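You operate a simulated robot arm through the tools that you are given. There is no shell and no other tool. Be economical: measure what you need, move in short steps, check, and stop when the job is done.

The job below is to be done with a simulated two-armed robot. You get a single attempt, and the scene is never put back.

JOB
Tighten the loose lower belt and run the sack on it down to the bottom sensor.
Fine: flattener drive off while the yellow door is open; shut it and reset the flattener before the start. Where these are worked on the way, their far stop is far enough and under half their travel is too little: yellow door.

The check looks at the end state, three seconds after you hand in, the way a careful person would. Anything else that was tipped, shoved, dropped, spilled or broken makes it a failure.

ROBOT AND FRAMES
Two 7-joint arms with two-finger grippers on one trunk, on a base that drives. Base frame: it is fixed to the floor where the robot stands at the start and does not move with it; the origin is under the middle of the robot, x ahead of it, y to its left, z up. Lengths are in m, angles in degrees, forces in N, time in s.
The left shoulder is at the start at [0.06, 0.179, 1.292], the right one opposite. Each reaches about 0.772 m from its shoulder. Places, roughly: black lock lever [0.5, -0.3, 1.1]; blue lever [0.5, 0.6, 1]; flattener drive switch [0.4, 0, 1.1]; flattener reset button [0.5, 0.1, 1]; flattener speed knob [0.4, 0.2, 1.1]; flattener start button [0.5, 0.2, 1]; height wheel [0.5, -0.5, 1.1]; small sack [2.75, 0.25, 0.25]; wide sack [2.75, 0, 0.25]; yellow door [0.4, 0.6, 1]. Payload 1.96 kg a hand.
Tool frame (each hand has its own): the origin (TCP) lies between the finger pads and is the grasp point; the fingertips stand 0.02 m ahead of it; z points along the fingers, y is the line along which they close. Largest opening 0.072 m; the body of the gripper starts 0.038 m behind the TCP.
Orientation is told as [roll, pitch, yaw] about the base's x, y, z axes, in that order, counted from this pose: with the fingers straight down and closing along the base's y, the tool's x points along the base's -x, its y along +y and its z along -z.

CONTROLS
- The arms move only by the tool arm_command. It takes "left_targets", "right_targets" or both (then of equal length, played together; a hand with none holds still); each is a list of rows, each an object of numbers (a shift or turn left out is 0, a gripper value left out holds the last): "rx", "ry", "rz": the turn, a rotation vector about the tool's x, y, z in degrees; "dx", "dy", "dz": the shift along the tool's x, y, z in m; "claw": the finger opening in m, from 0 to 0.072. In form: [{"rx": .., "ry": .., "rz": .., "dx": .., "dy": .., "dz": .., "claw": ..}, ...]. A call has 1 to 10 rows; each row shifts and turns the commanded pose from where the row before left it, along the tool's axes as they then stand. Rows are played at 5 a second. More than 0.05 m and 8.6 degrees between two rows, or a gripper value outside its range, and nothing of the call is played. Where a pose cannot be reached the arm comes as near as it can. A force on the tool above 60 N (or 10 N above the force at the start of the call, whichever is more), or a blocked arm, ends the call early, and 0.2 s more pass. The fingers move at their own pace (about 0.153 m/s each) and stop on an object; they squeeze with about 24 N. The grip force told is the motor's: it shows also when the fingers shut on nothing. Time passes only in rows, and 0.2 s behind the last, so rows that do not move let the fingers close. The reply holds the time, the measured pose of the TCP, the force on the tool along the base axes, the opening and the grip force, in the units named above and with some noise, with the torque about the TCP (base axes, N m) and any sound that the robot's microphone picked up.
- Cameras (640 x 400 px; columns grow to the right, rows downward): "scene" is now at [0.0073, 0.012, 1.8326]; the picture's right is [0.35, -0.94, 0.00], its down [-0.82, -0.31, -0.49] and it looks along [0.45, 0.17, -0.87] (base axes); focal length 256 px, centre (320, 200). "left" rides on the left gripper at [0.071, -0.019, -0.082] in its tool frame; the picture's right is [0.26, 0.97, 0.00], its down [-0.67, 0.18, -0.72] and it looks along [-0.69, 0.19, 0.70] (tool axes); focal length 280 px, centre (320, 200). "right" rides on the right gripper at [0.071, 0.019, -0.082] in its tool frame; the picture's right is [-0.26, 0.97, 0.00], its down [-0.67, -0.18, -0.72] and it looks along [-0.69, -0.19, 0.70] (tool axes); focal length 280 px, centre (320, 200). There is no depth. A picture from a camera that has moved, and an enlarged one, comes with that camera's place and axes in the base frame and with its lens. The place of the scene camera against the robot may be out by one fixed shift of up to 0.018 m in any direction.
- get_image(camera): a new picture of that camera. It takes no simulated time.
- raise_lower(by): slides the trunk up (or, below 0, down) by that many m; the arms and the scene camera ride with it, the base frame stays. It gives what a move gives, with no picture.
- steer(legs): drives the robot by 1 to 6 legs, each [ahead, left, turn to the left] in m, m and degrees, along the robot's own axes; the way and the turn of a leg run together, so that a leg with both is an arc; at most 1.5 m and 180 degrees a leg. The arms and the cameras ride along, it lands a little off, and it stops where it bumps. It gives what a move gives.
- head_to(pan, tilt): turns the head with the scene camera to pan (to the left, within 86 degrees either way) and tilt (down, from -29 to 69), counted from straight ahead of the robot. It gives what a move gives.
- enlarge(camera, box): a new picture of the part [left, top, right, bottom] of that camera's present view, enlarged. It takes no simulated time.
- job_done(): hands the job in; it is judged then, once.

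Work in short steps. Places have to be worked out from the pictures, the camera data and where the tool is seen: move nearer, look again, correct. Check each grasp and each placing, and mend what went wrong. You have 120 turns and 92 pictures in all, those below and enlarged ones among them. Open the grippers and draw the arms clear of the work before you hand the job in, unless the task says otherwise; then end with one line.

The tools are called after ">>>" as name(argument=value, ...) on one line, values as JSON. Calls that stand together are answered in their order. arm_command: Moves the arms, as the interface text tells. Its arguments: {"type":"object","properties":{"left_targets":{"type":"array"},"right_targets":{"type":"array"}},"required":[]} The other tools are called the same way: raise_lower (by) slides the trunk up or down; steer (legs) drives the base; head_to (pan, tilt) turns the head that bears the scene camera; get_image (camera) takes a picture; enlarge (camera, box) takes an enlarged picture of a part of a camera's view; job_done () hands the job in.

At the start:

```text
time: 0.0
left_position: [0.3023, 0.3586, 1.3147]
left_ee_rot: [-0.1, 0.1, 0.0]
left_ft_force: [0.3, 0.5, 0.1]
left_torque: [0.02, -0.03, 0.0]
left_finger_gap: 0.072
left_finger_force: 0.0
right_position: [0.2754, 0.0269, 1.2779]
right_ee_rot: [-0.1, 0.1, 0.0]
right_ft_force: [0.8, 0.8, -0.5]
right_torque: [-0.02, -0.01, -0.01]
right_finger_gap: 0.0722
right_finger_force: 0.2
trunk travel left (down, up): [-0.937, 0.053]
robot x, y, heading: [0.0011, 0.0006, 0.0]
head pan, tilt: [20.7, 60.9]
```

scene: 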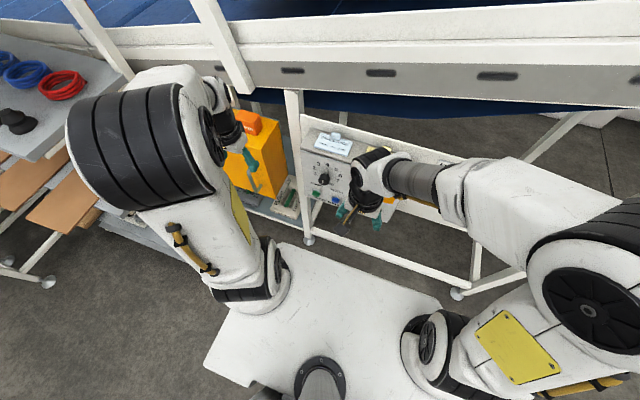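
right: 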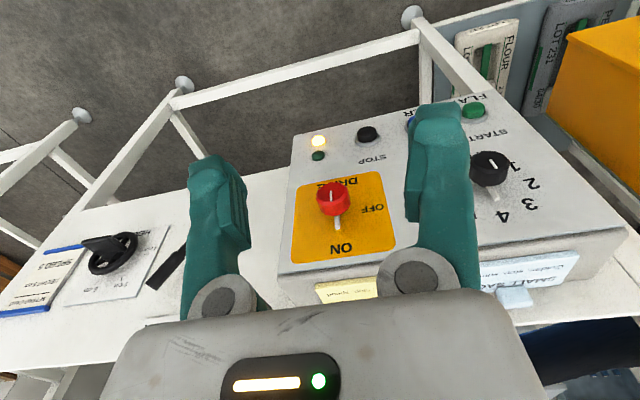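
left: 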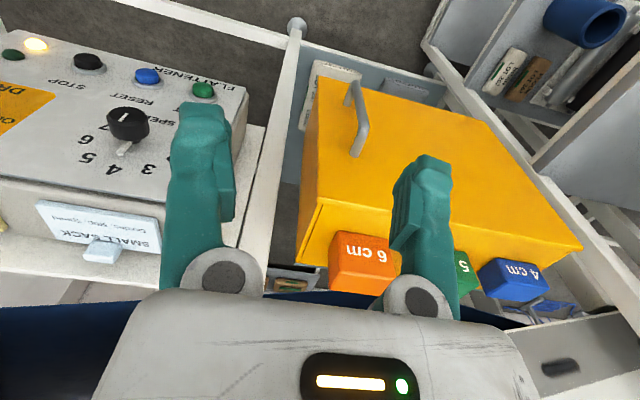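

The pictures show a control box with drive switch, lamps and knob, cards next to it, and a yellow door with size blocks on top. I'll read the notes and labels first.

>>> enlarge(camera="right", box=[280, 80, 640, 310])

>>> enlarge(camera="right", box=[0, 200, 220, 340])

>>> enlarge(camera="left", box=[0, 20, 320, 300])

>>> head_to(pan=0, tilt=20)

```text
1.74 times, centred on (460, 195) of right
camera zoom: at [0.2061, 0.0481, 1.3607], right [0.26, 0.97, 0.0], down [0.67, -0.18, 0.72], along [0.69, -0.19, -0.7], focal length 488 px, centre (76, 209)
```

zoom: 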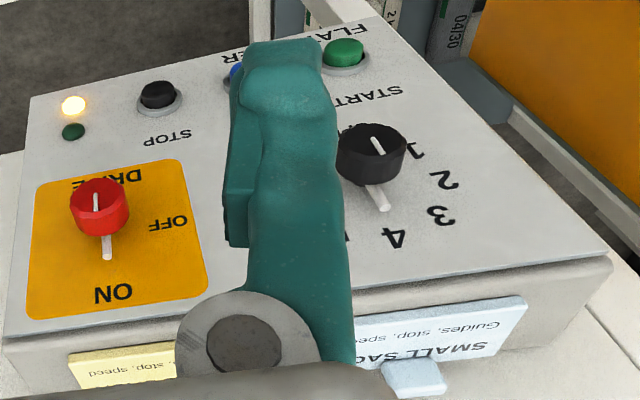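

```text
2.86 times, centred on (110, 270) of right
camera zoom: at [0.2061, 0.0481, 1.3607], right [0.26, 0.97, 0.0], down [0.67, -0.18, 0.72], along [0.69, -0.19, -0.7], focal length 801 px, centre (920, 0)
```

zoom: 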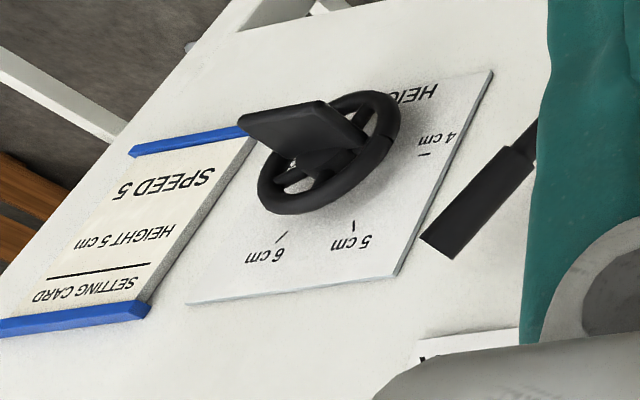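

```text
1.43 times, centred on (160, 160) of left
camera zoom: at [0.2328, 0.3399, 1.3962], right [-0.26, 0.97, 0.0], down [0.67, 0.18, 0.72], along [0.69, 0.19, -0.7], focal length 401 px, centre (549, 257)
```

zoom: 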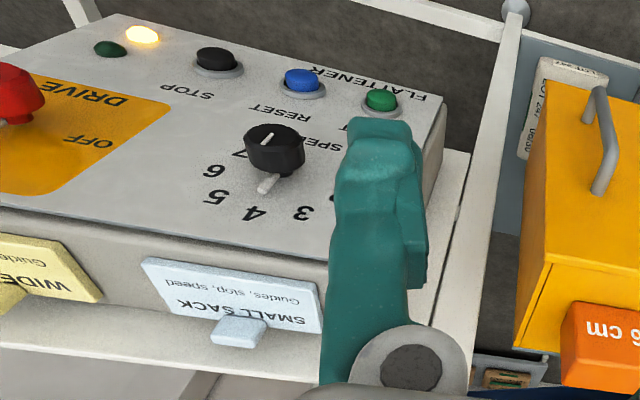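

```text
time: 1.1
left_position: [0.3041, 0.3603, 1.3137]
left_ee_rot: [0.0, 0.0, -0.1]
left_ft_force: [0.3, 0.4, -1.3]
left_torque: [-0.01, 0.01, 0.0]
left_finger_gap: 0.072
left_finger_force: 0.0
right_position: [0.276, 0.0284, 1.2789]
right_ee_rot: [0.0, 0.0, -0.1]
right_ft_force: [-0.1, 1.1, -0.7]
right_torque: [0.06, -0.01, -0.03]
right_finger_gap: 0.0719
right_finger_force: 0.1
trunk travel left (down, up): [-0.937, 0.053]
robot x, y, heading: [0.0007, -0.0007, -0.1]
head pan, tilt: [0.0, 20.0]
```

Now the wide view.

>>> get_image(camera="scene")

>>> head_to(pan=40, tilt=35)

>>> get_image(camera="scene")

>>> head_to(pan=-40, tilt=35)

>>> get_image(camera="scene")

```text
85 pictures are left
camera scene: at [0.0391, -0.0112, 1.8917], right [0.0, -1.0, 0.0], down [-0.34, 0.0, -0.94], along [0.94, 0.0, -0.34], focal length 256 px, centre (320, 200)
```

scene: 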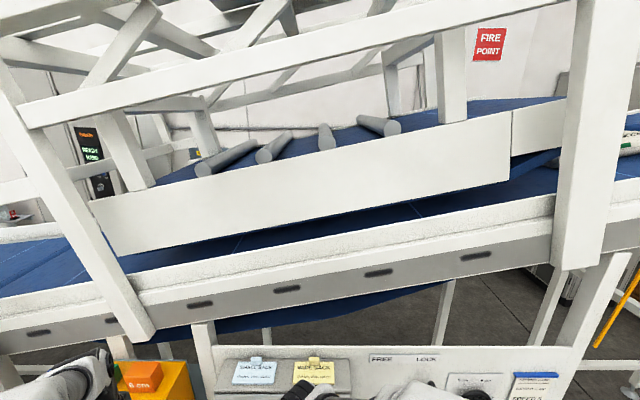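

```text
time: 2.1
left_position: [0.3031, 0.3591, 1.3152]
left_ee_rot: [0.1, 0.0, 0.0]
left_ft_force: [0.2, -0.2, 0.5]
left_torque: [0.0, -0.01, 0.01]
left_finger_gap: 0.0721
left_finger_force: 0.1
right_position: [0.2765, 0.0286, 1.2787]
right_ee_rot: [-0.1, 0.0, 0.0]
right_ft_force: [0.4, 0.7, 0.0]
right_torque: [-0.03, 0.02, 0.06]
right_finger_gap: 0.072
right_finger_force: 0.0
trunk travel left (down, up): [-0.937, 0.053]
robot x, y, heading: [-0.001, 0.0004, 0.2]
head pan, tilt: [40.0, 35.0]
```

```text
84 pictures are left
camera scene: at [0.0135, 0.0451, 1.868], right [0.64, -0.77, 0.0], down [-0.44, -0.37, -0.82], along [0.63, 0.53, -0.57], focal length 256 px, centre (320, 200)
```

scene: 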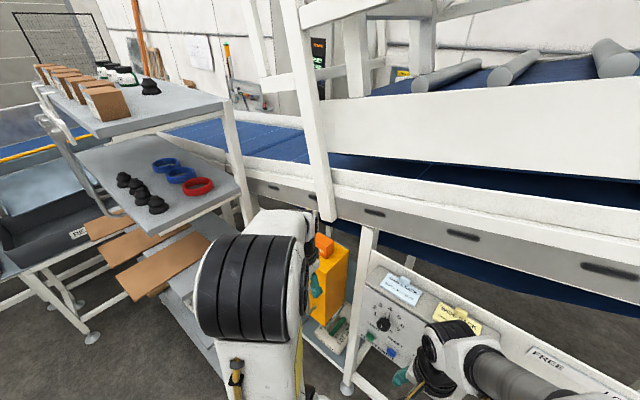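

```text
time: 3.7
left_position: [0.3032, 0.3594, 1.314]
left_ee_rot: [0.0, 0.1, 0.0]
left_ft_force: [0.5, 0.1, 0.1]
left_torque: [0.01, -0.01, -0.01]
left_finger_gap: 0.0717
left_finger_force: 0.1
right_position: [0.2767, 0.0296, 1.2784]
right_ee_rot: [0.0, 0.0, 0.0]
right_ft_force: [0.2, -0.8, -0.4]
right_torque: [-0.02, 0.01, -0.01]
right_finger_gap: 0.072
right_finger_force: 0.0
trunk travel left (down, up): [-0.937, 0.053]
robot x, y, heading: [-0.0004, -0.003, -0.1]
head pan, tilt: [-40.0, 35.0]
```

```text
83 pictures are left
camera scene: at [0.0135, -0.0678, 1.868], right [-0.64, -0.77, 0.0], down [-0.44, 0.37, -0.82], along [0.63, -0.53, -0.57], focal length 256 px, centre (320, 200)
```

scene: 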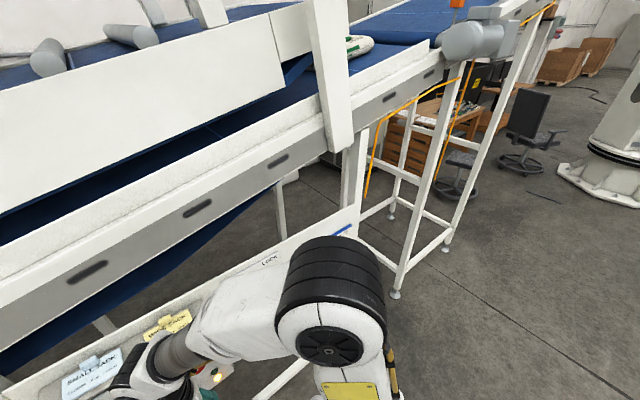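

I zoom into the sign on the far wall, the cards and the panel from the scene camera.

>>> head_to(pan=10, tilt=40)

>>> get_image(camera="scene")

>>> enlarge(camera="scene", box=[100, 0, 300, 120])

>>> enlarge(camera="scene", box=[200, 230, 440, 380])

```text
time: 4.9
left_position: [0.3028, 0.3592, 1.3142]
left_ee_rot: [0.0, 0.1, 0.0]
left_ft_force: [-0.2, -0.2, 0.6]
left_torque: [-0.01, -0.01, 0.01]
left_finger_gap: 0.0723
left_finger_force: 0.1
right_position: [0.277, 0.0287, 1.2784]
right_ee_rot: [0.0, 0.0, 0.0]
right_ft_force: [0.1, -0.4, -0.2]
right_torque: [0.01, 0.01, 0.01]
right_finger_gap: 0.0719
right_finger_force: 0.1
trunk travel left (down, up): [-0.937, 0.053]
robot x, y, heading: [0.0014, -0.0017, -0.0]
head pan, tilt: [10.0, 40.0]
```

```text
82 pictures are left
camera scene: at [0.0297, 0.0033, 1.8604], right [0.17, -0.98, 0.0], down [-0.63, -0.11, -0.77], along [0.75, 0.13, -0.64], focal length 256 px, centre (320, 200)
```

scene: 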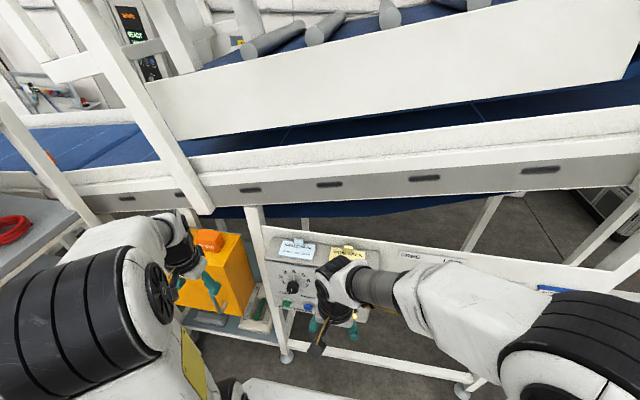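

```text
3.20 times, centred on (200, 60) of scene
camera zoom: at [0.0297, 0.0033, 1.8604], right [0.17, -0.98, 0.0], down [-0.63, -0.11, -0.77], along [0.75, 0.13, -0.64], focal length 820 px, centre (704, 648)
```

zoom: 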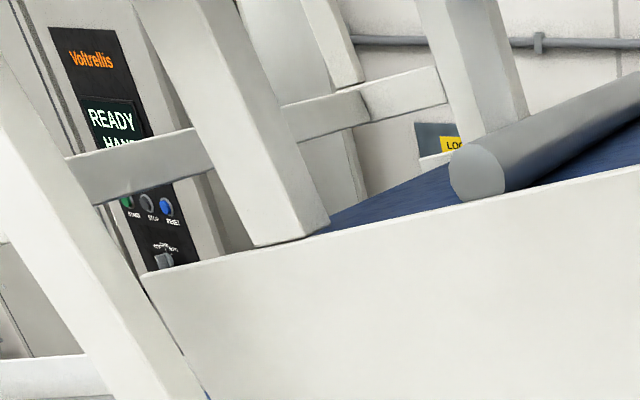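

```text
2.67 times, centred on (320, 305) of scene
camera zoom: at [0.0297, 0.0033, 1.8604], right [0.17, -0.98, 0.0], down [-0.63, -0.11, -0.77], along [0.75, 0.13, -0.64], focal length 683 px, centre (320, -80)
```

zoom: 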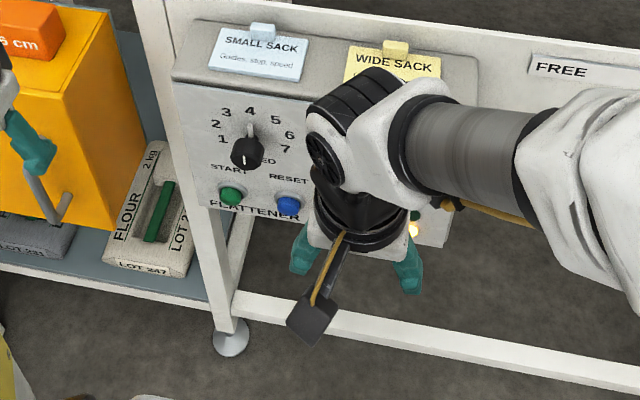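

Panel is vertical at about x≈0.477: speed knob [0.443,0.177,1.12], start [0.465,0.215,0.97], drive switch ≈[0.443,0,1.125] and it points to ON. I tilt both hands up so their cameras look forward, moving each outward to inspect the wheel/lever and the yellow door.

>>> arm_command(right_targets=[{"ry": -8, "dy": -0.03}, {"ry": -8, "dy": -0.03}, {"ry": -8, "dy": -0.03}, {"ry": -8, "dy": -0.03}, {"ry": -8, "dy": -0.03}], left_targets=[{"ry": -8, "dy": 0.04}, {"ry": -8, "dy": 0.04}, {"ry": -8, "dy": 0.04}, {"ry": -8, "dy": 0.04}, {"ry": -8, "dy": 0.04}])

>>> get_image(camera="right")

>>> get_image(camera="left")

>>> get_image(camera="scene")

```text
time: 6.1
left_position: [0.3017, 0.5639, 1.3132]
left_ee_rot: [-0.1, -40.2, 0.1]
left_ft_force: [-0.7, -0.1, -0.6]
left_torque: [0.02, -0.01, -0.03]
left_finger_gap: 0.0721
left_finger_force: 0.1
right_position: [0.3673, -0.049, 1.3172]
right_ee_rot: [-0.1, -40.1, 0.0]
right_ft_force: [0.0, 0.0, 0.4]
right_torque: [0.0, -0.04, 0.0]
right_finger_gap: 0.0722
right_finger_force: 0.0
right hand out of reach, approached as far as the arm can: row 2, 3, 4, 5
trunk travel left (down, up): [-0.937, 0.053]
robot x, y, heading: [-0.0005, 0.0017, 0.0]
head pan, tilt: [10.0, 40.0]
```

```text
79 pictures are left
camera right: at [0.2605, -0.0288, 1.3352], right [0.2, 0.97, 0.17], down [0.06, -0.18, 0.98], along [0.98, -0.19, -0.09], focal length 280 px, centre (320, 200)
```

right: 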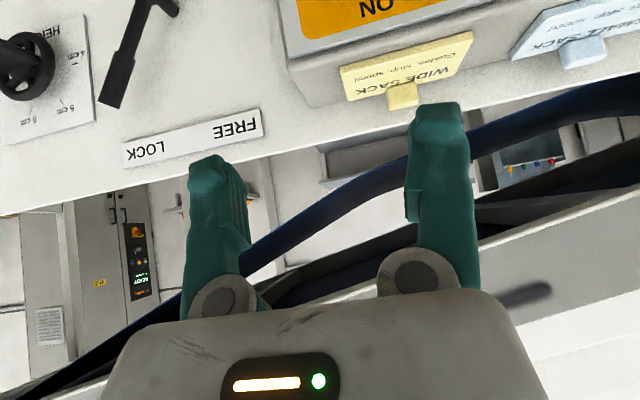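

```text
78 pictures are left
camera left: at [0.1965, 0.5436, 1.3303], right [-0.2, 0.96, -0.17], down [0.05, 0.18, 0.98], along [0.98, 0.19, -0.09], focal length 280 px, centre (320, 200)
```

left: 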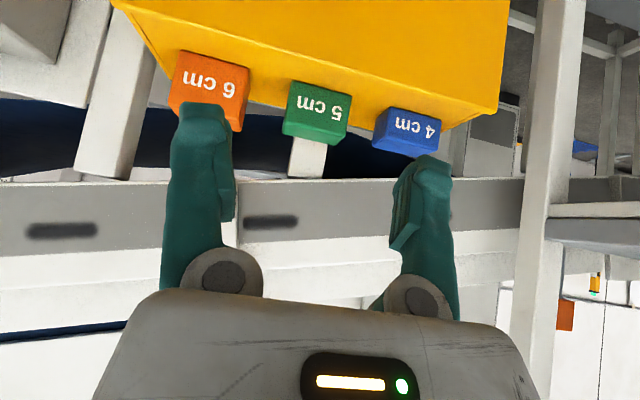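

```text
77 pictures are left
camera scene: at [0.0283, 0.0066, 1.8604], right [0.17, -0.98, 0.0], down [-0.63, -0.11, -0.77], along [0.75, 0.13, -0.64], focal length 256 px, centre (320, 200)
```

scene: 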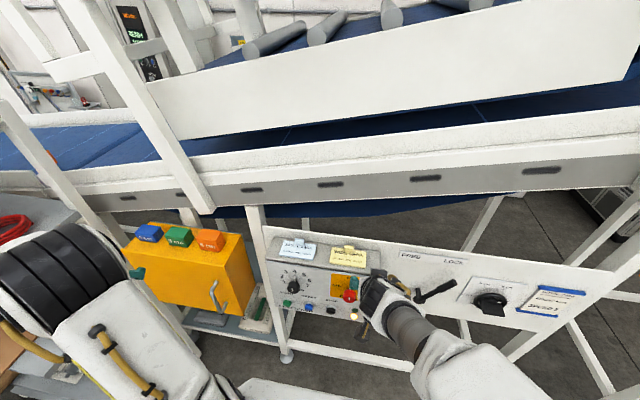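

Good view of all controls now; I enlarge the panel, the wheel/lever and the yellow door.

>>> enlarge(camera="scene", box=[260, 230, 420, 330])

>>> enlarge(camera="scene", box=[380, 240, 600, 340])

>>> enlarge(camera="scene", box=[110, 210, 290, 340])

>>> enlarge(camera="right", box=[0, 0, 280, 180])

```text
4.00 times, centred on (340, 280) of scene
camera zoom: at [0.0283, 0.0066, 1.8604], right [0.17, -0.98, 0.0], down [-0.63, -0.11, -0.77], along [0.75, 0.13, -0.64], focal length 1024 px, centre (240, -120)
```

zoom: 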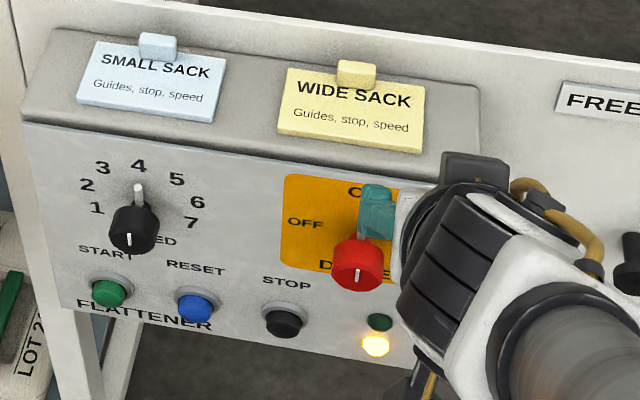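

```text
2.91 times, centred on (490, 290) of scene
camera zoom: at [0.0283, 0.0066, 1.8604], right [0.17, -0.98, 0.0], down [-0.63, -0.11, -0.77], along [0.75, 0.13, -0.64], focal length 745 px, centre (-174, -62)
```

zoom: 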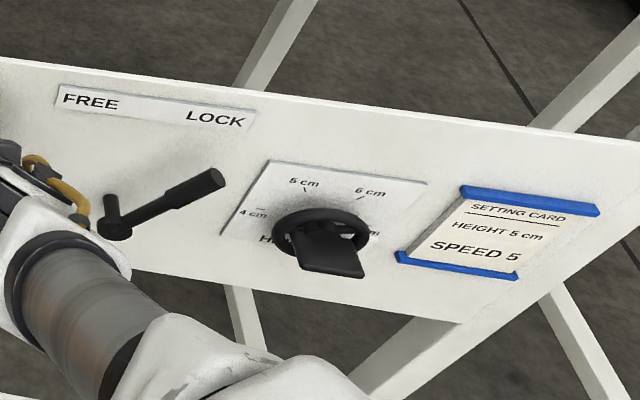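

```text
3.08 times, centred on (200, 275) of scene
camera zoom: at [0.0283, 0.0066, 1.8604], right [0.17, -0.98, 0.0], down [-0.63, -0.11, -0.77], along [0.75, 0.13, -0.64], focal length 788 px, centre (689, -31)
```

zoom: 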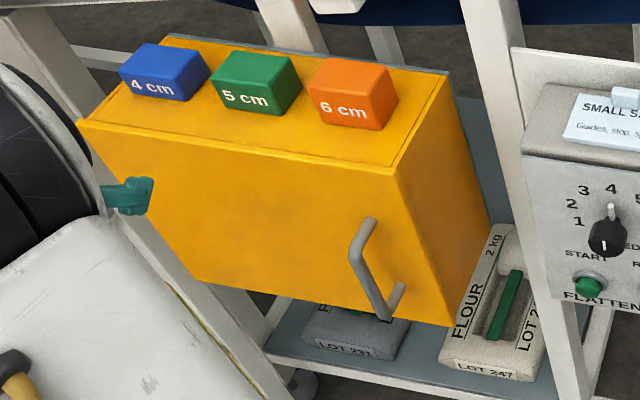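

```text
2.22 times, centred on (140, 90) of right
camera zoom: at [0.2605, -0.0288, 1.3352], right [0.2, 0.97, 0.17], down [0.06, -0.18, 0.98], along [0.98, -0.19, -0.09], focal length 623 px, centre (720, 444)
```

zoom: 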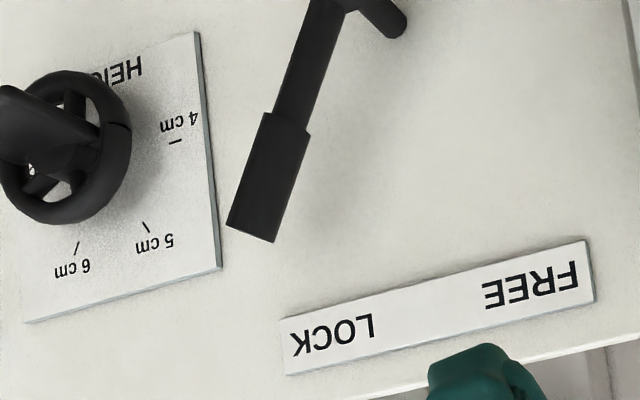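

Lever is at LOCK, speed at 4, and the door handle is at its right edge (≈[0.456,0.46,1.0]) with the hinge at its left (y≈0.79). The arms are too folded for horizontal work, so I back up a bit and lower the trunk.

>>> steer(legs=[[-0.22, 0, 0]])

>>> raise_lower(by=-0.15)

>>> arm_command(right_targets=[{"ry": -8}, {"ry": -8}, {"ry": -8}, {"ry": -8}, {"ry": -8}, {"ry": -8}, {"ry": -2}])

>>> get_image(camera="right")

```text
time: 7.8
left_position: [0.0856, 0.5603, 1.3141]
left_ee_rot: [0.1, -39.9, 0.0]
left_ft_force: [0.5, 0.4, -0.3]
left_torque: [0.01, 0.02, -0.01]
left_finger_gap: 0.0718
left_finger_force: 0.2
right_position: [0.1496, -0.0494, 1.3163]
right_ee_rot: [0.0, -39.9, 0.0]
right_ft_force: [-0.5, 0.1, -0.1]
right_torque: [-0.05, 0.0, -0.02]
right_finger_gap: 0.0719
right_finger_force: 0.1
trunk travel left (down, up): [-0.937, 0.053]
robot x, y, heading: [-0.2232, -0.0021, -0.0]
head pan, tilt: [10.0, 40.0]
```

```text
time: 9.5
left_position: [0.0831, 0.5607, 1.1648]
left_ee_rot: [0.0, -40.0, 0.0]
left_ft_force: [-0.9, 0.1, 0.3]
left_torque: [0.01, -0.03, 0.0]
left_finger_gap: 0.0721
left_finger_force: 0.2
right_position: [0.1463, -0.0508, 1.1675]
right_ee_rot: [0.0, -39.8, 0.0]
right_ft_force: [-0.4, -1.0, -0.2]
right_torque: [-0.01, -0.02, -0.01]
right_finger_gap: 0.072
right_finger_force: 0.1
trunk travel left (down, up): [-0.787, 0.203]
robot x, y, heading: [-0.2189, -0.0024, -0.2]
head pan, tilt: [10.0, 40.0]
```

```text
time: 11.1
left_position: [0.0829, 0.5606, 1.1646]
left_ee_rot: [0.0, -40.0, 0.0]
left_ft_force: [-1.2, 1.2, -0.6]
left_torque: [0.05, -0.06, 0.01]
left_finger_gap: 0.0721
left_finger_force: 0.0
right_position: [0.2024, -0.0232, 1.2158]
right_ee_rot: [-10.3, -83.7, 9.1]
right_ft_force: [-0.4, -0.1, 0.4]
right_torque: [0.02, -0.02, -0.02]
right_finger_gap: 0.072
right_finger_force: 0.0
right hand out of reach, approached as far as the arm can: row 1, 2, 3, 4, 5, 6, 7
trunk travel left (down, up): [-0.787, 0.203]
robot x, y, heading: [-0.222, 0.001, 0.1]
head pan, tilt: [10.0, 40.0]
```

```text
72 pictures are left
camera right: at [0.1143, -0.002, 1.1548], right [0.04, 0.97, 0.24], down [-0.64, -0.16, 0.75], along [0.77, -0.19, 0.61], focal length 280 px, centre (320, 200)
```

right: 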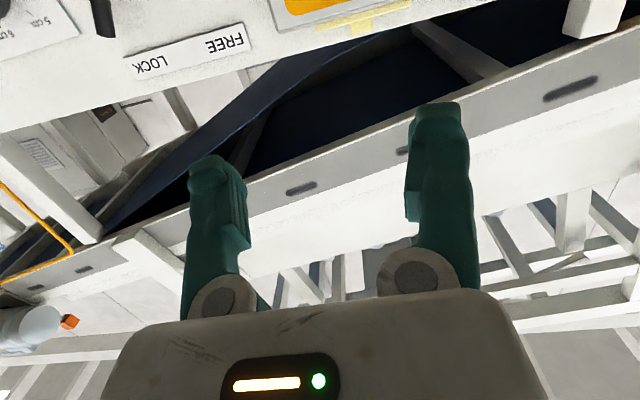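

Still folded too tightly there; I move forward along the fingers 0.1 m and check whether the hand straightens out.

>>> arm_command(right_targets=[{"dz": 0.04}, {"dz": 0.04}, {"dz": 0.04}, {}])

```text
time: 12.1
left_position: [0.0845, 0.5597, 1.1652]
left_ee_rot: [0.0, -39.9, 0.0]
left_ft_force: [-0.3, -0.9, 0.1]
left_torque: [0.01, -0.01, 0.0]
left_finger_gap: 0.072
left_finger_force: 0.0
right_position: [0.2994, -0.0386, 1.2355]
right_ee_rot: [-10.3, -83.7, 9.3]
right_ft_force: [0.5, 0.6, 0.3]
right_torque: [0.01, -0.02, 0.02]
right_finger_gap: 0.072
right_finger_force: 0.0
right hand out of reach, approached as far as the arm can: row 2, 3
trunk travel left (down, up): [-0.787, 0.203]
robot x, y, heading: [-0.2209, -0.0007, 0.0]
head pan, tilt: [10.0, 40.0]
```

The tool is effectively at pitch −84 with y level. I move toward a spot in front of the drive switch, [0.38, 0, 1.125], fingers open.

>>> arm_command(right_targets=[{"dx": 0.03, "dy": 0.01, "dz": 0.02}, {"dx": 0.03, "dy": 0.01, "dz": 0.02}, {"dx": 0.03, "dy": 0.01, "dz": 0.02}, {"dx": 0.02, "dy": 0.01, "dz": 0.02, "ry": -3}, {"ry": -3}])

>>> get_image(camera="right")

>>> get_image(camera="scene")

```text
time: 13.3
left_position: [0.0822, 0.5595, 1.1633]
left_ee_rot: [0.0, -40.0, 0.1]
left_ft_force: [0.1, 0.3, 0.5]
left_torque: [0.04, 0.03, -0.03]
left_finger_gap: 0.0721
left_finger_force: 0.0
right_position: [0.2893, -0.0502, 1.2534]
right_ee_rot: [-72.1, -88.9, 71.4]
right_ft_force: [-0.2, -0.5, -1.1]
right_torque: [-0.01, 0.01, 0.03]
right_finger_gap: 0.0718
right_finger_force: 0.0
right hand out of reach, approached as far as the arm can: row 1, 2, 3, 4, 5
trunk travel left (down, up): [-0.787, 0.203]
robot x, y, heading: [-0.2201, 0.0013, 0.1]
head pan, tilt: [10.0, 40.0]
```

```text
71 pictures are left
camera right: at [0.2082, -0.0291, 1.1826], right [0.02, 0.97, 0.24], down [-0.71, -0.16, 0.68], along [0.7, -0.19, 0.69], focal length 280 px, centre (320, 200)
```

right: 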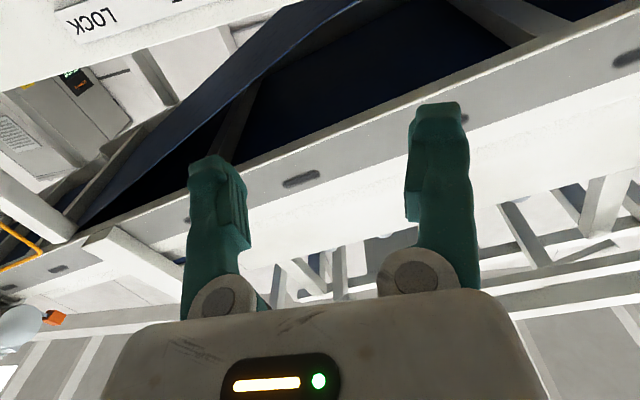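

```text
70 pictures are left
camera scene: at [-0.1917, 0.0037, 1.7104], right [0.17, -0.98, 0.0], down [-0.63, -0.11, -0.77], along [0.75, 0.13, -0.64], focal length 256 px, centre (320, 200)
```

scene: 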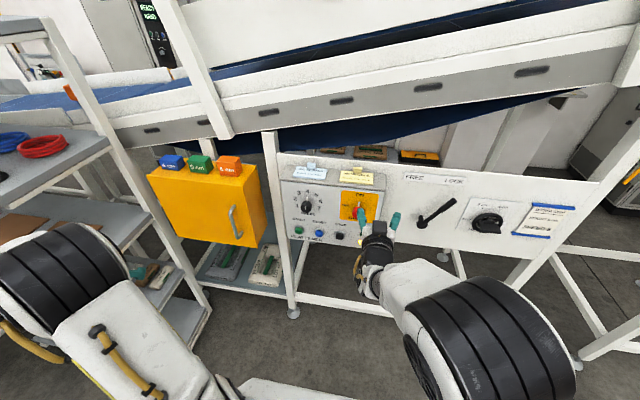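

The wrist is at its limit because the forearm comes in sideways. I shift the base left so the panel lies in front of the right shoulder and the door in front of the left one.

>>> steer(legs=[[-0.04, 0.25, 0]])

>>> arm_command(right_targets=[{"dz": 0.03, "dx": 0.02, "dy": -0.03}, {"dz": 0.03, "dx": 0.02, "dy": -0.03}, {"dx": 0.03, "dy": -0.03}, {"dx": 0.03, "dy": -0.03}, {"dx": 0.02, "dy": -0.03}])

```text
time: 15.1
left_position: [0.0422, 0.8098, 1.1645]
left_ee_rot: [0.0, -40.0, -0.1]
left_ft_force: [1.0, -0.1, -0.4]
left_torque: [0.0, -0.01, -0.04]
left_finger_gap: 0.0719
left_finger_force: 0.0
right_position: [0.2496, 0.2013, 1.2529]
right_ee_rot: [-68.3, -88.9, 67.3]
right_ft_force: [-0.5, 0.3, 0.3]
right_torque: [0.0, 0.02, 0.04]
right_finger_gap: 0.0721
right_finger_force: 0.1
trunk travel left (down, up): [-0.787, 0.203]
robot x, y, heading: [-0.2642, 0.2493, -0.1]
head pan, tilt: [10.0, 40.0]
```

```text
time: 16.3
left_position: [0.042, 0.8093, 1.1649]
left_ee_rot: [0.0, -40.0, -0.1]
left_ft_force: [-0.1, 0.2, 0.6]
left_torque: [-0.03, 0.01, -0.03]
left_finger_gap: 0.0721
left_finger_force: 0.1
right_position: [0.2599, 0.1578, 1.2598]
right_ee_rot: [-67.9, -88.6, 66.8]
right_ft_force: [-0.3, -0.1, -0.1]
right_torque: [0.02, 0.01, 0.0]
right_finger_gap: 0.072
right_finger_force: 0.1
right hand out of reach, approached as far as the arm can: row 1, 2, 3, 4, 5
trunk travel left (down, up): [-0.787, 0.203]
robot x, y, heading: [-0.2624, 0.2526, 0.1]
head pan, tilt: [10.0, 40.0]
```

The arm seems stuck in a poor configuration. I unwind the pitch to about −45, move out in front of the shoulder, then pitch up again gradually.

>>> arm_command(right_targets=[{"ry": 8.5}, {"ry": 8.5}, {"ry": 8.5}, {"ry": 8.5}, {"ry": 8.5}, {"ry": 8.5}])

>>> arm_command(right_targets=[{"dy": -0.04, "dz": 0.02, "dx": 0.01}, {"dy": -0.04, "dz": 0.02, "dx": 0.01}, {"dy": -0.04, "dz": 0.02}, {"dy": -0.04, "dz": 0.02}, {"dy": -0.03}])

>>> get_image(camera="scene")

```text
time: 17.7
left_position: [0.0436, 0.8105, 1.1641]
left_ee_rot: [-0.2, -40.0, 0.0]
left_ft_force: [-0.1, -0.1, 0.3]
left_torque: [-0.04, 0.0, -0.02]
left_finger_gap: 0.072
left_finger_force: 0.2
right_position: [0.2634, 0.1527, 1.2594]
right_ee_rot: [-2.6, -42.0, -0.4]
right_ft_force: [-0.7, 0.2, 1.0]
right_torque: [-0.01, -0.01, -0.03]
right_finger_gap: 0.0719
right_finger_force: 0.1
right hand out of reach, approached as far as the arm can: row 5
trunk travel left (down, up): [-0.787, 0.203]
robot x, y, heading: [-0.2664, 0.2511, -0.1]
head pan, tilt: [10.0, 40.0]
```

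```text
time: 18.9
left_position: [0.0435, 0.81, 1.1651]
left_ee_rot: [0.0, -39.9, 0.0]
left_ft_force: [-0.2, -1.2, -0.2]
left_torque: [-0.02, 0.0, -0.01]
left_finger_gap: 0.0722
left_finger_force: 0.0
right_position: [0.2514, -0.0253, 1.2134]
right_ee_rot: [-2.5, -41.9, -0.5]
right_ft_force: [0.2, -0.5, -0.5]
right_torque: [0.0, 0.01, 0.01]
right_finger_gap: 0.0719
right_finger_force: 0.1
right hand out of reach, approached as far as the arm can: row 3, 4, 5
trunk travel left (down, up): [-0.787, 0.203]
robot x, y, heading: [-0.2611, 0.2526, 0.0]
head pan, tilt: [10.0, 40.0]
```

```text
69 pictures are left
camera scene: at [-0.2321, 0.2531, 1.7104], right [0.17, -0.98, 0.0], down [-0.63, -0.11, -0.77], along [0.75, 0.13, -0.64], focal length 256 px, centre (320, 200)
```

scene: 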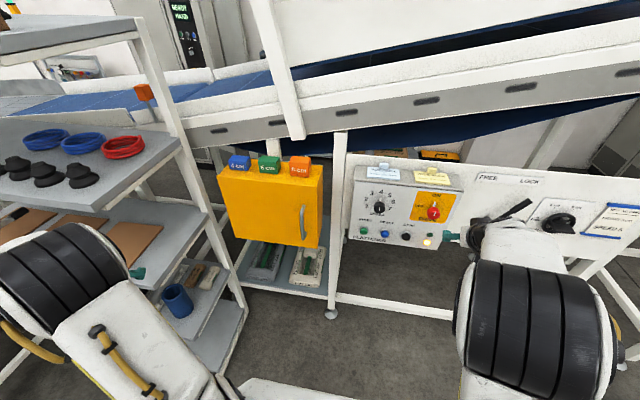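

The forearm now points ahead. I pitch up in steps while advancing.

>>> arm_command(right_targets=[{"ry": -8, "dz": 0.02}, {"ry": -8, "dz": 0.02}, {"ry": -8, "dz": 0.02}, {"ry": -8}, {"ry": -8}, {"ry": -8}])

```text
time: 20.3
left_position: [0.0432, 0.8104, 1.1644]
left_ee_rot: [0.0, -40.0, -0.1]
left_ft_force: [-0.2, 0.3, 0.1]
left_torque: [-0.04, 0.01, -0.04]
left_finger_gap: 0.0721
left_finger_force: 0.1
right_position: [0.2691, -0.0005, 1.2755]
right_ee_rot: [-51.2, -87.7, 49.2]
right_ft_force: [-0.4, -0.2, -0.1]
right_torque: [-0.01, 0.03, -0.02]
right_finger_gap: 0.0719
right_finger_force: 0.0
right hand out of reach, approached as far as the arm can: row 1, 2, 3, 4, 5, 6
trunk travel left (down, up): [-0.787, 0.203]
robot x, y, heading: [-0.2643, 0.2499, 0.1]
head pan, tilt: [10.0, 40.0]
```

The reachable horizontal pose sits ~0.13 above the shoulder, so I lower the trunk by 0.15 to bring it level with the switch, then advance.

>>> raise_lower(by=-0.15)

>>> arm_command(right_targets=[{"dz": 0.04}, {"dz": 0.03}, {}])

>>> get_image(camera="right")

>>> get_image(camera="scene")

```text
time: 22.1
left_position: [0.0437, 0.81, 1.0148]
left_ee_rot: [0.0, -39.9, -0.1]
left_ft_force: [-0.2, 0.3, -1.3]
left_torque: [-0.05, 0.02, -0.03]
left_finger_gap: 0.072
left_finger_force: 0.1
right_position: [0.2675, -0.0004, 1.1255]
right_ee_rot: [-50.1, -87.7, 48.2]
right_ft_force: [-0.2, -0.3, -0.1]
right_torque: [0.0, 0.01, 0.0]
right_finger_gap: 0.072
right_finger_force: 0.1
trunk travel left (down, up): [-0.637, 0.353]
robot x, y, heading: [-0.2586, 0.2494, -0.0]
head pan, tilt: [10.0, 40.0]
```

```text
time: 22.9
left_position: [0.0424, 0.8095, 1.0138]
left_ee_rot: [0.0, -39.9, -0.1]
left_ft_force: [0.4, 0.5, 0.3]
left_torque: [0.0, 0.0, -0.01]
left_finger_gap: 0.0719
left_finger_force: 0.1
right_position: [0.2942, 0.0069, 1.1484]
right_ee_rot: [-48.6, -87.6, 46.7]
right_ft_force: [-0.6, 0.1, 0.4]
right_torque: [0.03, 0.02, 0.02]
right_finger_gap: 0.072
right_finger_force: 0.1
right hand out of reach, approached as far as the arm can: row 1, 2
trunk travel left (down, up): [-0.637, 0.353]
robot x, y, heading: [-0.2628, 0.2531, -0.1]
head pan, tilt: [10.0, 40.0]
```

```text
68 pictures are left
camera right: at [0.2119, 0.0267, 1.0792], right [0.04, 0.97, 0.23], down [-0.7, -0.14, 0.7], along [0.71, -0.19, 0.68], focal length 280 px, centre (320, 200)
```

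right: 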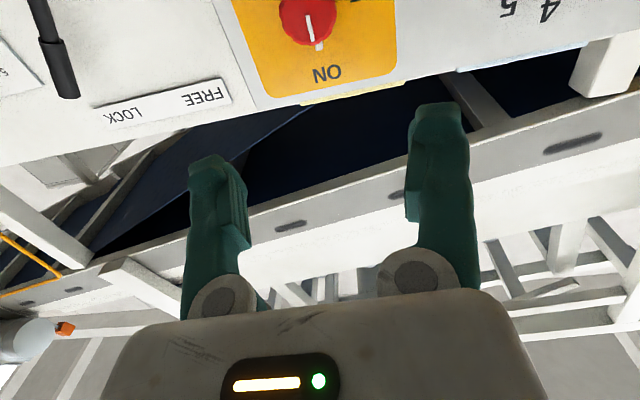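

```text
67 pictures are left
camera scene: at [-0.2321, 0.2537, 1.5604], right [0.17, -0.98, 0.0], down [-0.63, -0.11, -0.77], along [0.75, 0.13, -0.64], focal length 256 px, centre (320, 200)
```

scene: 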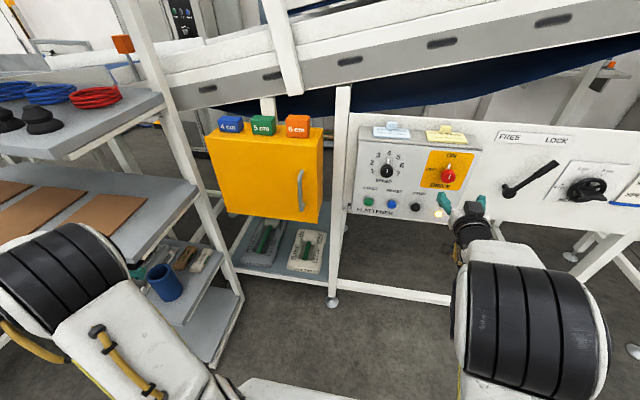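

The wrist apparently can't bend upward past straight, so the forearm should rise toward the hand: I lower the trunk further and keep the hand's height by moving it up, while advancing.

>>> raise_lower(by=-0.15)

>>> arm_command(right_targets=[{"dx": -0.04, "dz": 0.03}, {"dx": -0.04, "dz": 0.03}, {"dx": -0.03, "dz": 0.02}])

```text
time: 24.6
left_position: [0.0425, 0.8104, 0.8637]
left_ee_rot: [0.0, -40.0, -0.1]
left_ft_force: [0.4, -0.4, 0.2]
left_torque: [-0.02, 0.0, -0.02]
left_finger_gap: 0.0721
left_finger_force: 0.0
right_position: [0.2947, 0.0066, 0.9973]
right_ee_rot: [-48.7, -87.6, 46.9]
right_ft_force: [0.2, 0.3, 0.0]
right_torque: [0.03, 0.01, 0.01]
right_finger_gap: 0.072
right_finger_force: 0.0
trunk travel left (down, up): [-0.487, 0.503]
robot x, y, heading: [-0.2599, 0.2524, 0.0]
head pan, tilt: [10.0, 40.0]
```

```text
time: 25.4
left_position: [0.042, 0.8104, 0.8648]
left_ee_rot: [0.0, -40.0, -0.1]
left_ft_force: [-0.4, 0.8, -0.4]
left_torque: [0.04, 0.0, 0.01]
left_finger_gap: 0.0721
left_finger_force: 0.0
right_position: [0.3587, 0.0144, 1.113]
right_ee_rot: [-47.5, -87.6, 45.5]
right_ft_force: [0.4, -0.1, 0.2]
right_torque: [-0.02, -0.02, 0.01]
right_finger_gap: 0.0721
right_finger_force: 0.1
right hand out of reach, approached as far as the arm can: row 1, 2, 3
trunk travel left (down, up): [-0.487, 0.503]
robot x, y, heading: [-0.2598, 0.2524, -0.0]
head pan, tilt: [10.0, 40.0]
```

Now it follows: TCP [0.359,0.014,1.113]. I align with the switch at [~0.445, −0.002, 1.123] and advance halfway.

>>> arm_command(right_targets=[{"dx": -0.01, "dy": -0.016, "dz": 0.02}, {"dz": 0.02}, {}])

>>> get_image(camera="right")

>>> get_image(camera="scene")

```text
time: 26.2
left_position: [0.0428, 0.8106, 0.8649]
left_ee_rot: [-0.1, -40.0, -0.1]
left_ft_force: [-0.1, -0.2, -0.2]
left_torque: [0.0, 0.0, -0.02]
left_finger_gap: 0.0721
left_finger_force: 0.0
right_position: [0.3589, 0.0088, 1.129]
right_ee_rot: [-48.5, -87.7, 46.6]
right_ft_force: [-0.6, -0.1, 0.0]
right_torque: [0.01, 0.02, -0.03]
right_finger_gap: 0.0719
right_finger_force: 0.0
right hand out of reach, approached as far as the arm can: row 1, 2
trunk travel left (down, up): [-0.487, 0.503]
robot x, y, heading: [-0.2627, 0.2527, -0.1]
head pan, tilt: [10.0, 40.0]
```

```text
66 pictures are left
camera right: at [0.2774, 0.0291, 1.0599], right [0.04, 0.97, 0.23], down [-0.7, -0.14, 0.7], along [0.71, -0.19, 0.68], focal length 280 px, centre (320, 200)
```

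right: 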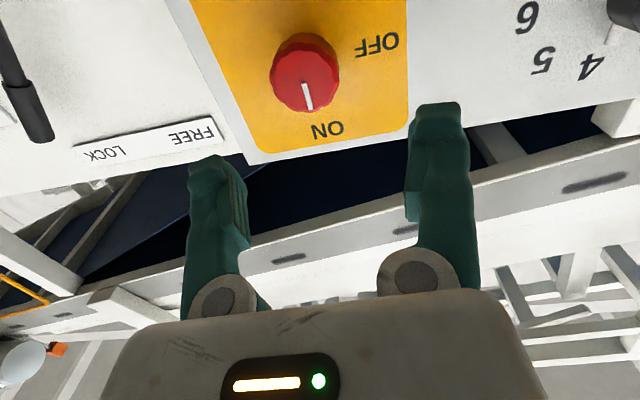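

```text
65 pictures are left
camera scene: at [-0.2322, 0.2536, 1.4104], right [0.17, -0.98, 0.0], down [-0.63, -0.11, -0.77], along [0.75, 0.13, -0.64], focal length 256 px, centre (320, 200)
```

scene: 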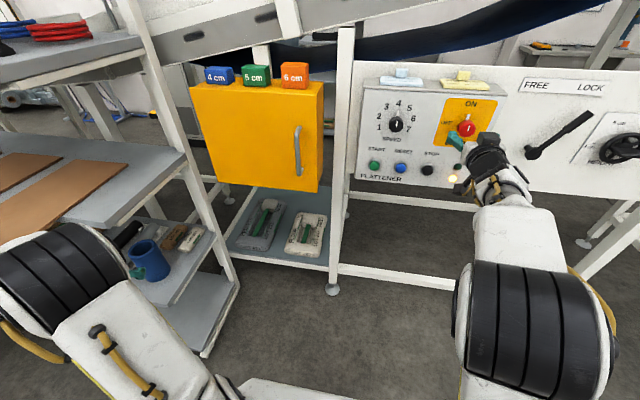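

Arm-limited, so I use the base for the last 8 cm: knob is at about [0.445, −0.001, 1.12], hand at [0.359, 0.009, 1.129].

>>> raise_lower(by=-0.008)

>>> steer(legs=[[0.05, -0.01, 0]])

>>> get_image(camera="right")

```text
time: 26.8
left_position: [0.0429, 0.8104, 0.8557]
left_ee_rot: [0.0, -40.0, -0.2]
left_ft_force: [1.0, -0.7, 0.1]
left_torque: [0.0, -0.01, 0.01]
left_finger_gap: 0.0724
left_finger_force: 0.0
right_position: [0.3596, 0.0094, 1.1214]
right_ee_rot: [-48.6, -87.7, 46.8]
right_ft_force: [0.0, -0.2, -0.6]
right_torque: [-0.04, 0.0, 0.04]
right_finger_gap: 0.0721
right_finger_force: 0.0
trunk travel left (down, up): [-0.479, 0.511]
robot x, y, heading: [-0.2613, 0.2499, -0.1]
head pan, tilt: [10.0, 40.0]
```

```text
time: 27.7
left_position: [0.0937, 0.7991, 0.8555]
left_ee_rot: [0.0, -40.0, -0.1]
left_ft_force: [0.5, 0.4, 0.5]
left_torque: [0.02, 0.03, 0.03]
left_finger_gap: 0.0719
left_finger_force: 0.0
right_position: [0.4121, -0.0016, 1.119]
right_ee_rot: [-46.4, -87.6, 44.5]
right_ft_force: [0.5, -0.3, -0.6]
right_torque: [0.03, -0.03, 0.02]
right_finger_gap: 0.0719
right_finger_force: 0.0
trunk travel left (down, up): [-0.479, 0.511]
robot x, y, heading: [-0.214, 0.2396, 0.0]
head pan, tilt: [10.0, 40.0]
```

```text
64 pictures are left
camera right: at [0.329, 0.0183, 1.0507], right [0.04, 0.97, 0.23], down [-0.7, -0.14, 0.7], along [0.71, -0.19, 0.68], focal length 280 px, centre (320, 200)
```

right: 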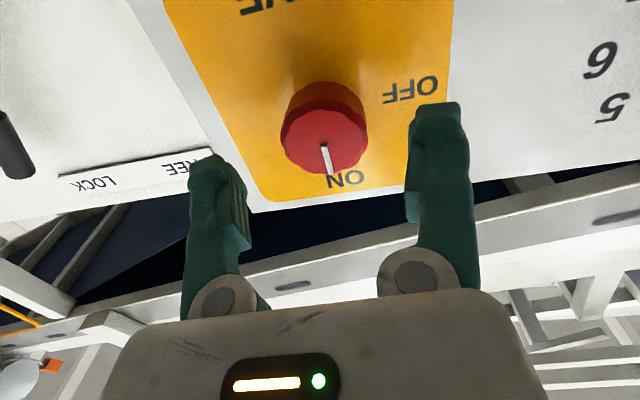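

Well centred. Advance 0.033 and then close on the knob.

>>> steer(legs=[[0.034, 0, 0]])

>>> arm_command(right_targets=[{"claw": 0.05}, {"claw": 0.03}, {"claw": 0.02}, {}])

>>> get_image(camera="right")

```text
time: 28.6
left_position: [0.1289, 0.7999, 0.8563]
left_ee_rot: [-0.1, -39.9, -0.1]
left_ft_force: [0.2, -0.7, 0.2]
left_torque: [0.0, 0.04, 0.0]
left_finger_gap: 0.0718
left_finger_force: 0.0
right_position: [0.4464, -0.0021, 1.1189]
right_ee_rot: [-46.7, -87.6, 44.7]
right_ft_force: [0.2, 0.1, -0.3]
right_torque: [0.0, -0.02, 0.01]
right_finger_gap: 0.0719
right_finger_force: 0.1
trunk travel left (down, up): [-0.479, 0.511]
robot x, y, heading: [-0.1776, 0.238, -0.1]
head pan, tilt: [10.0, 40.0]
```

```text
time: 29.6
left_position: [0.128, 0.8003, 0.8559]
left_ee_rot: [-0.2, -40.0, -0.1]
left_ft_force: [-0.4, -0.4, 0.0]
left_torque: [0.0, 0.01, 0.0]
left_finger_gap: 0.0718
left_finger_force: 0.2
right_position: [0.4431, -0.0002, 1.1213]
right_ee_rot: [-50.2, -87.6, 48.3]
right_ft_force: [-3.4, 4.0, 0.8]
right_torque: [0.01, -0.18, 0.24]
right_finger_gap: 0.0383
right_finger_force: 39.9
trunk travel left (down, up): [-0.479, 0.511]
robot x, y, heading: [-0.1787, 0.2433, -0.0]
head pan, tilt: [10.0, 40.0]
```

```text
63 pictures are left
camera right: at [0.3609, 0.0197, 1.0524], right [0.04, 0.97, 0.23], down [-0.7, -0.14, 0.7], along [0.71, -0.19, 0.68], focal length 280 px, centre (320, 200)
```

right: 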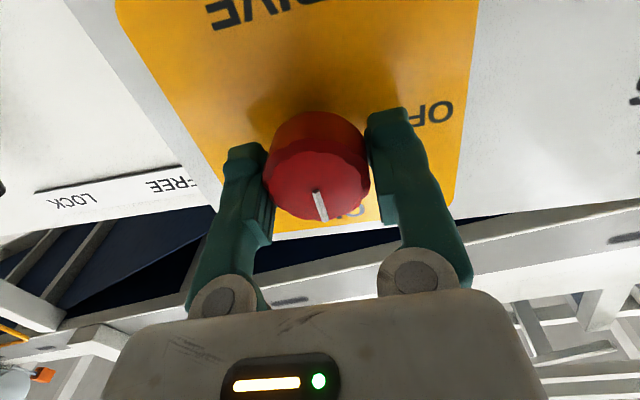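

Gripped (gap 0.038). Now I turn counter-clockwise as seen from the robot, i.e. negative about tool z.

>>> arm_command(right_targets=[{"rz": -8}, {"rz": -8}, {"rz": -8}, {"rz": -8}, {"rz": -8}, {"rz": -8}])

>>> get_image(camera="right")

```text
time: 31.0
left_position: [0.1286, 0.8005, 0.856]
left_ee_rot: [0.0, -39.9, -0.1]
left_ft_force: [-0.7, 0.0, 0.3]
left_torque: [0.01, -0.02, -0.04]
left_finger_gap: 0.0717
left_finger_force: 0.1
right_position: [0.4448, 0.0018, 1.1212]
right_ee_rot: [-85.9, -40.6, 86.1]
right_ft_force: [4.8, 5.9, -10.0]
right_torque: [0.05, 0.28, -0.11]
right_finger_gap: 0.0388
right_finger_force: 39.9
right hand out of reach, approached as far as the arm can: row 6
trunk travel left (down, up): [-0.479, 0.511]
robot x, y, heading: [-0.1802, 0.2389, 0.0]
head pan, tilt: [10.0, 40.0]
stopped in row 6 (right hand): the force on the tool passed its limit at 68 N (the readings are from after the stop); the commanded pose is now the measured one
```

```text
62 pictures are left
camera right: at [0.3593, -0.0371, 1.0652], right [-0.01, 0.83, -0.56], down [-0.67, 0.41, 0.62], along [0.74, 0.39, 0.55], focal length 280 px, centre (320, 200)
```

right: 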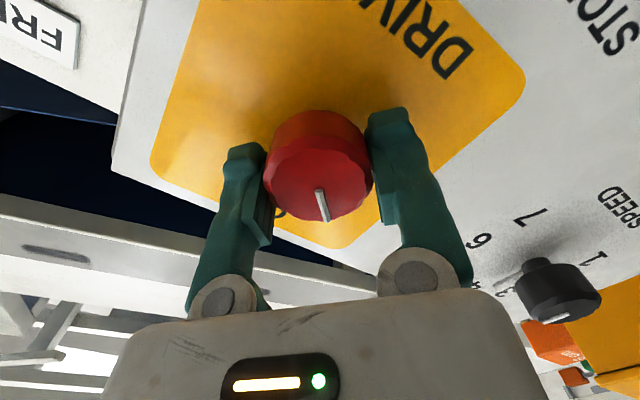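

Turned about 48°, then blocked (wrist limit). I release, back off slightly, rotate the hand back, and regrip.

>>> arm_command(right_targets=[{"claw": 0.072}, {}, {"rz": 8}, {"rz": 8}, {"rz": 8}, {"rz": 8}, {"rz": 8}, {"rz": 8}, {}])

>>> get_image(camera="right")

```text
time: 33.0
left_position: [0.1265, 0.7998, 0.8562]
left_ee_rot: [0.1, -40.1, 0.0]
left_ft_force: [-0.6, -0.1, -0.3]
left_torque: [0.02, 0.0, 0.01]
left_finger_gap: 0.0719
left_finger_force: 0.0
right_position: [0.4412, 0.0012, 1.1241]
right_ee_rot: [-23.6, -86.9, 22.2]
right_ft_force: [1.0, 0.1, 0.1]
right_torque: [0.0, 0.03, 0.01]
right_finger_gap: 0.0721
right_finger_force: 0.1
trunk travel left (down, up): [-0.479, 0.511]
robot x, y, heading: [-0.1793, 0.2376, -0.2]
head pan, tilt: [10.0, 40.0]
```

```text
61 pictures are left
camera right: at [0.3585, 0.0203, 1.0567], right [0.04, 0.97, 0.24], down [-0.69, -0.15, 0.71], along [0.73, -0.19, 0.66], focal length 280 px, centre (320, 200)
```

right: 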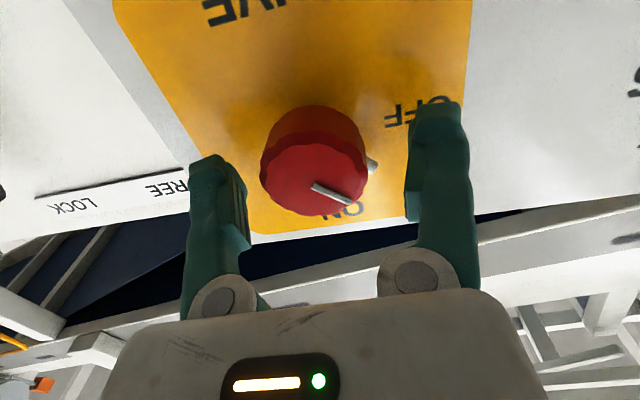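

The pointer now aims toward OFF by ~55–60°. I regrip and turn further until the stop to be sure.

>>> arm_command(right_targets=[{"claw": 0.05}, {"claw": 0.02}, {}, {}, {"rz": -8}, {"rz": -8}, {"rz": -8}, {"rz": -8}])

>>> arm_command(right_targets=[{"claw": 0.072}, {}, {"rz": 6}, {"rz": 6}, {"rz": 6}, {"rz": 6}, {}])

>>> get_image(camera="right")

```text
time: 34.8
left_position: [0.1274, 0.8011, 0.8569]
left_ee_rot: [-0.1, -40.0, 0.0]
left_ft_force: [0.1, -0.3, 0.4]
left_torque: [0.02, -0.01, 0.0]
left_finger_gap: 0.0721
left_finger_force: 0.0
right_position: [0.4421, 0.0024, 1.1229]
right_ee_rot: [-84.8, -56.3, 84.3]
right_ft_force: [-2.8, 7.1, -5.7]
right_torque: [0.0, -0.13, 0.08]
right_finger_gap: 0.0385
right_finger_force: 40.0
trunk travel left (down, up): [-0.479, 0.511]
robot x, y, heading: [-0.1801, 0.2387, -0.0]
head pan, tilt: [10.0, 40.0]
```

```text
time: 36.4
left_position: [0.1265, 0.7997, 0.857]
left_ee_rot: [-0.1, -40.0, -0.1]
left_ft_force: [-0.8, -0.8, 0.7]
left_torque: [-0.04, 0.0, -0.03]
left_finger_gap: 0.0717
left_finger_force: 0.0
right_position: [0.443, -0.0003, 1.1231]
right_ee_rot: [-73.0, -80.3, 71.7]
right_ft_force: [-0.1, -0.3, -0.4]
right_torque: [0.02, -0.02, -0.02]
right_finger_gap: 0.0722
right_finger_force: 0.0
trunk travel left (down, up): [-0.479, 0.511]
robot x, y, heading: [-0.176, 0.2399, -0.2]
head pan, tilt: [10.0, 40.0]
```

```text
60 pictures are left
camera right: at [0.3578, 0.0094, 1.0551], right [0.03, 0.99, 0.1], down [-0.68, -0.06, 0.73], along [0.73, -0.09, 0.68], focal length 280 px, centre (320, 200)
```

right: 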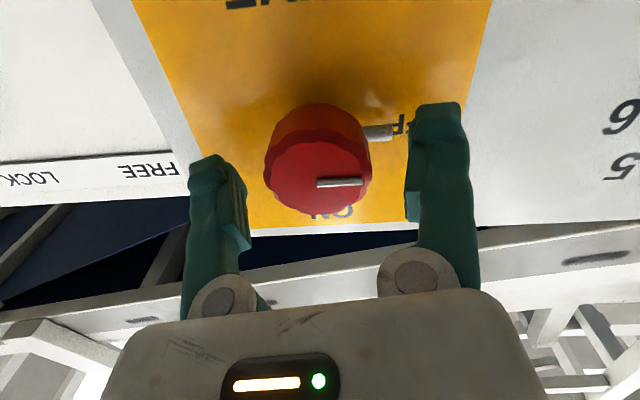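

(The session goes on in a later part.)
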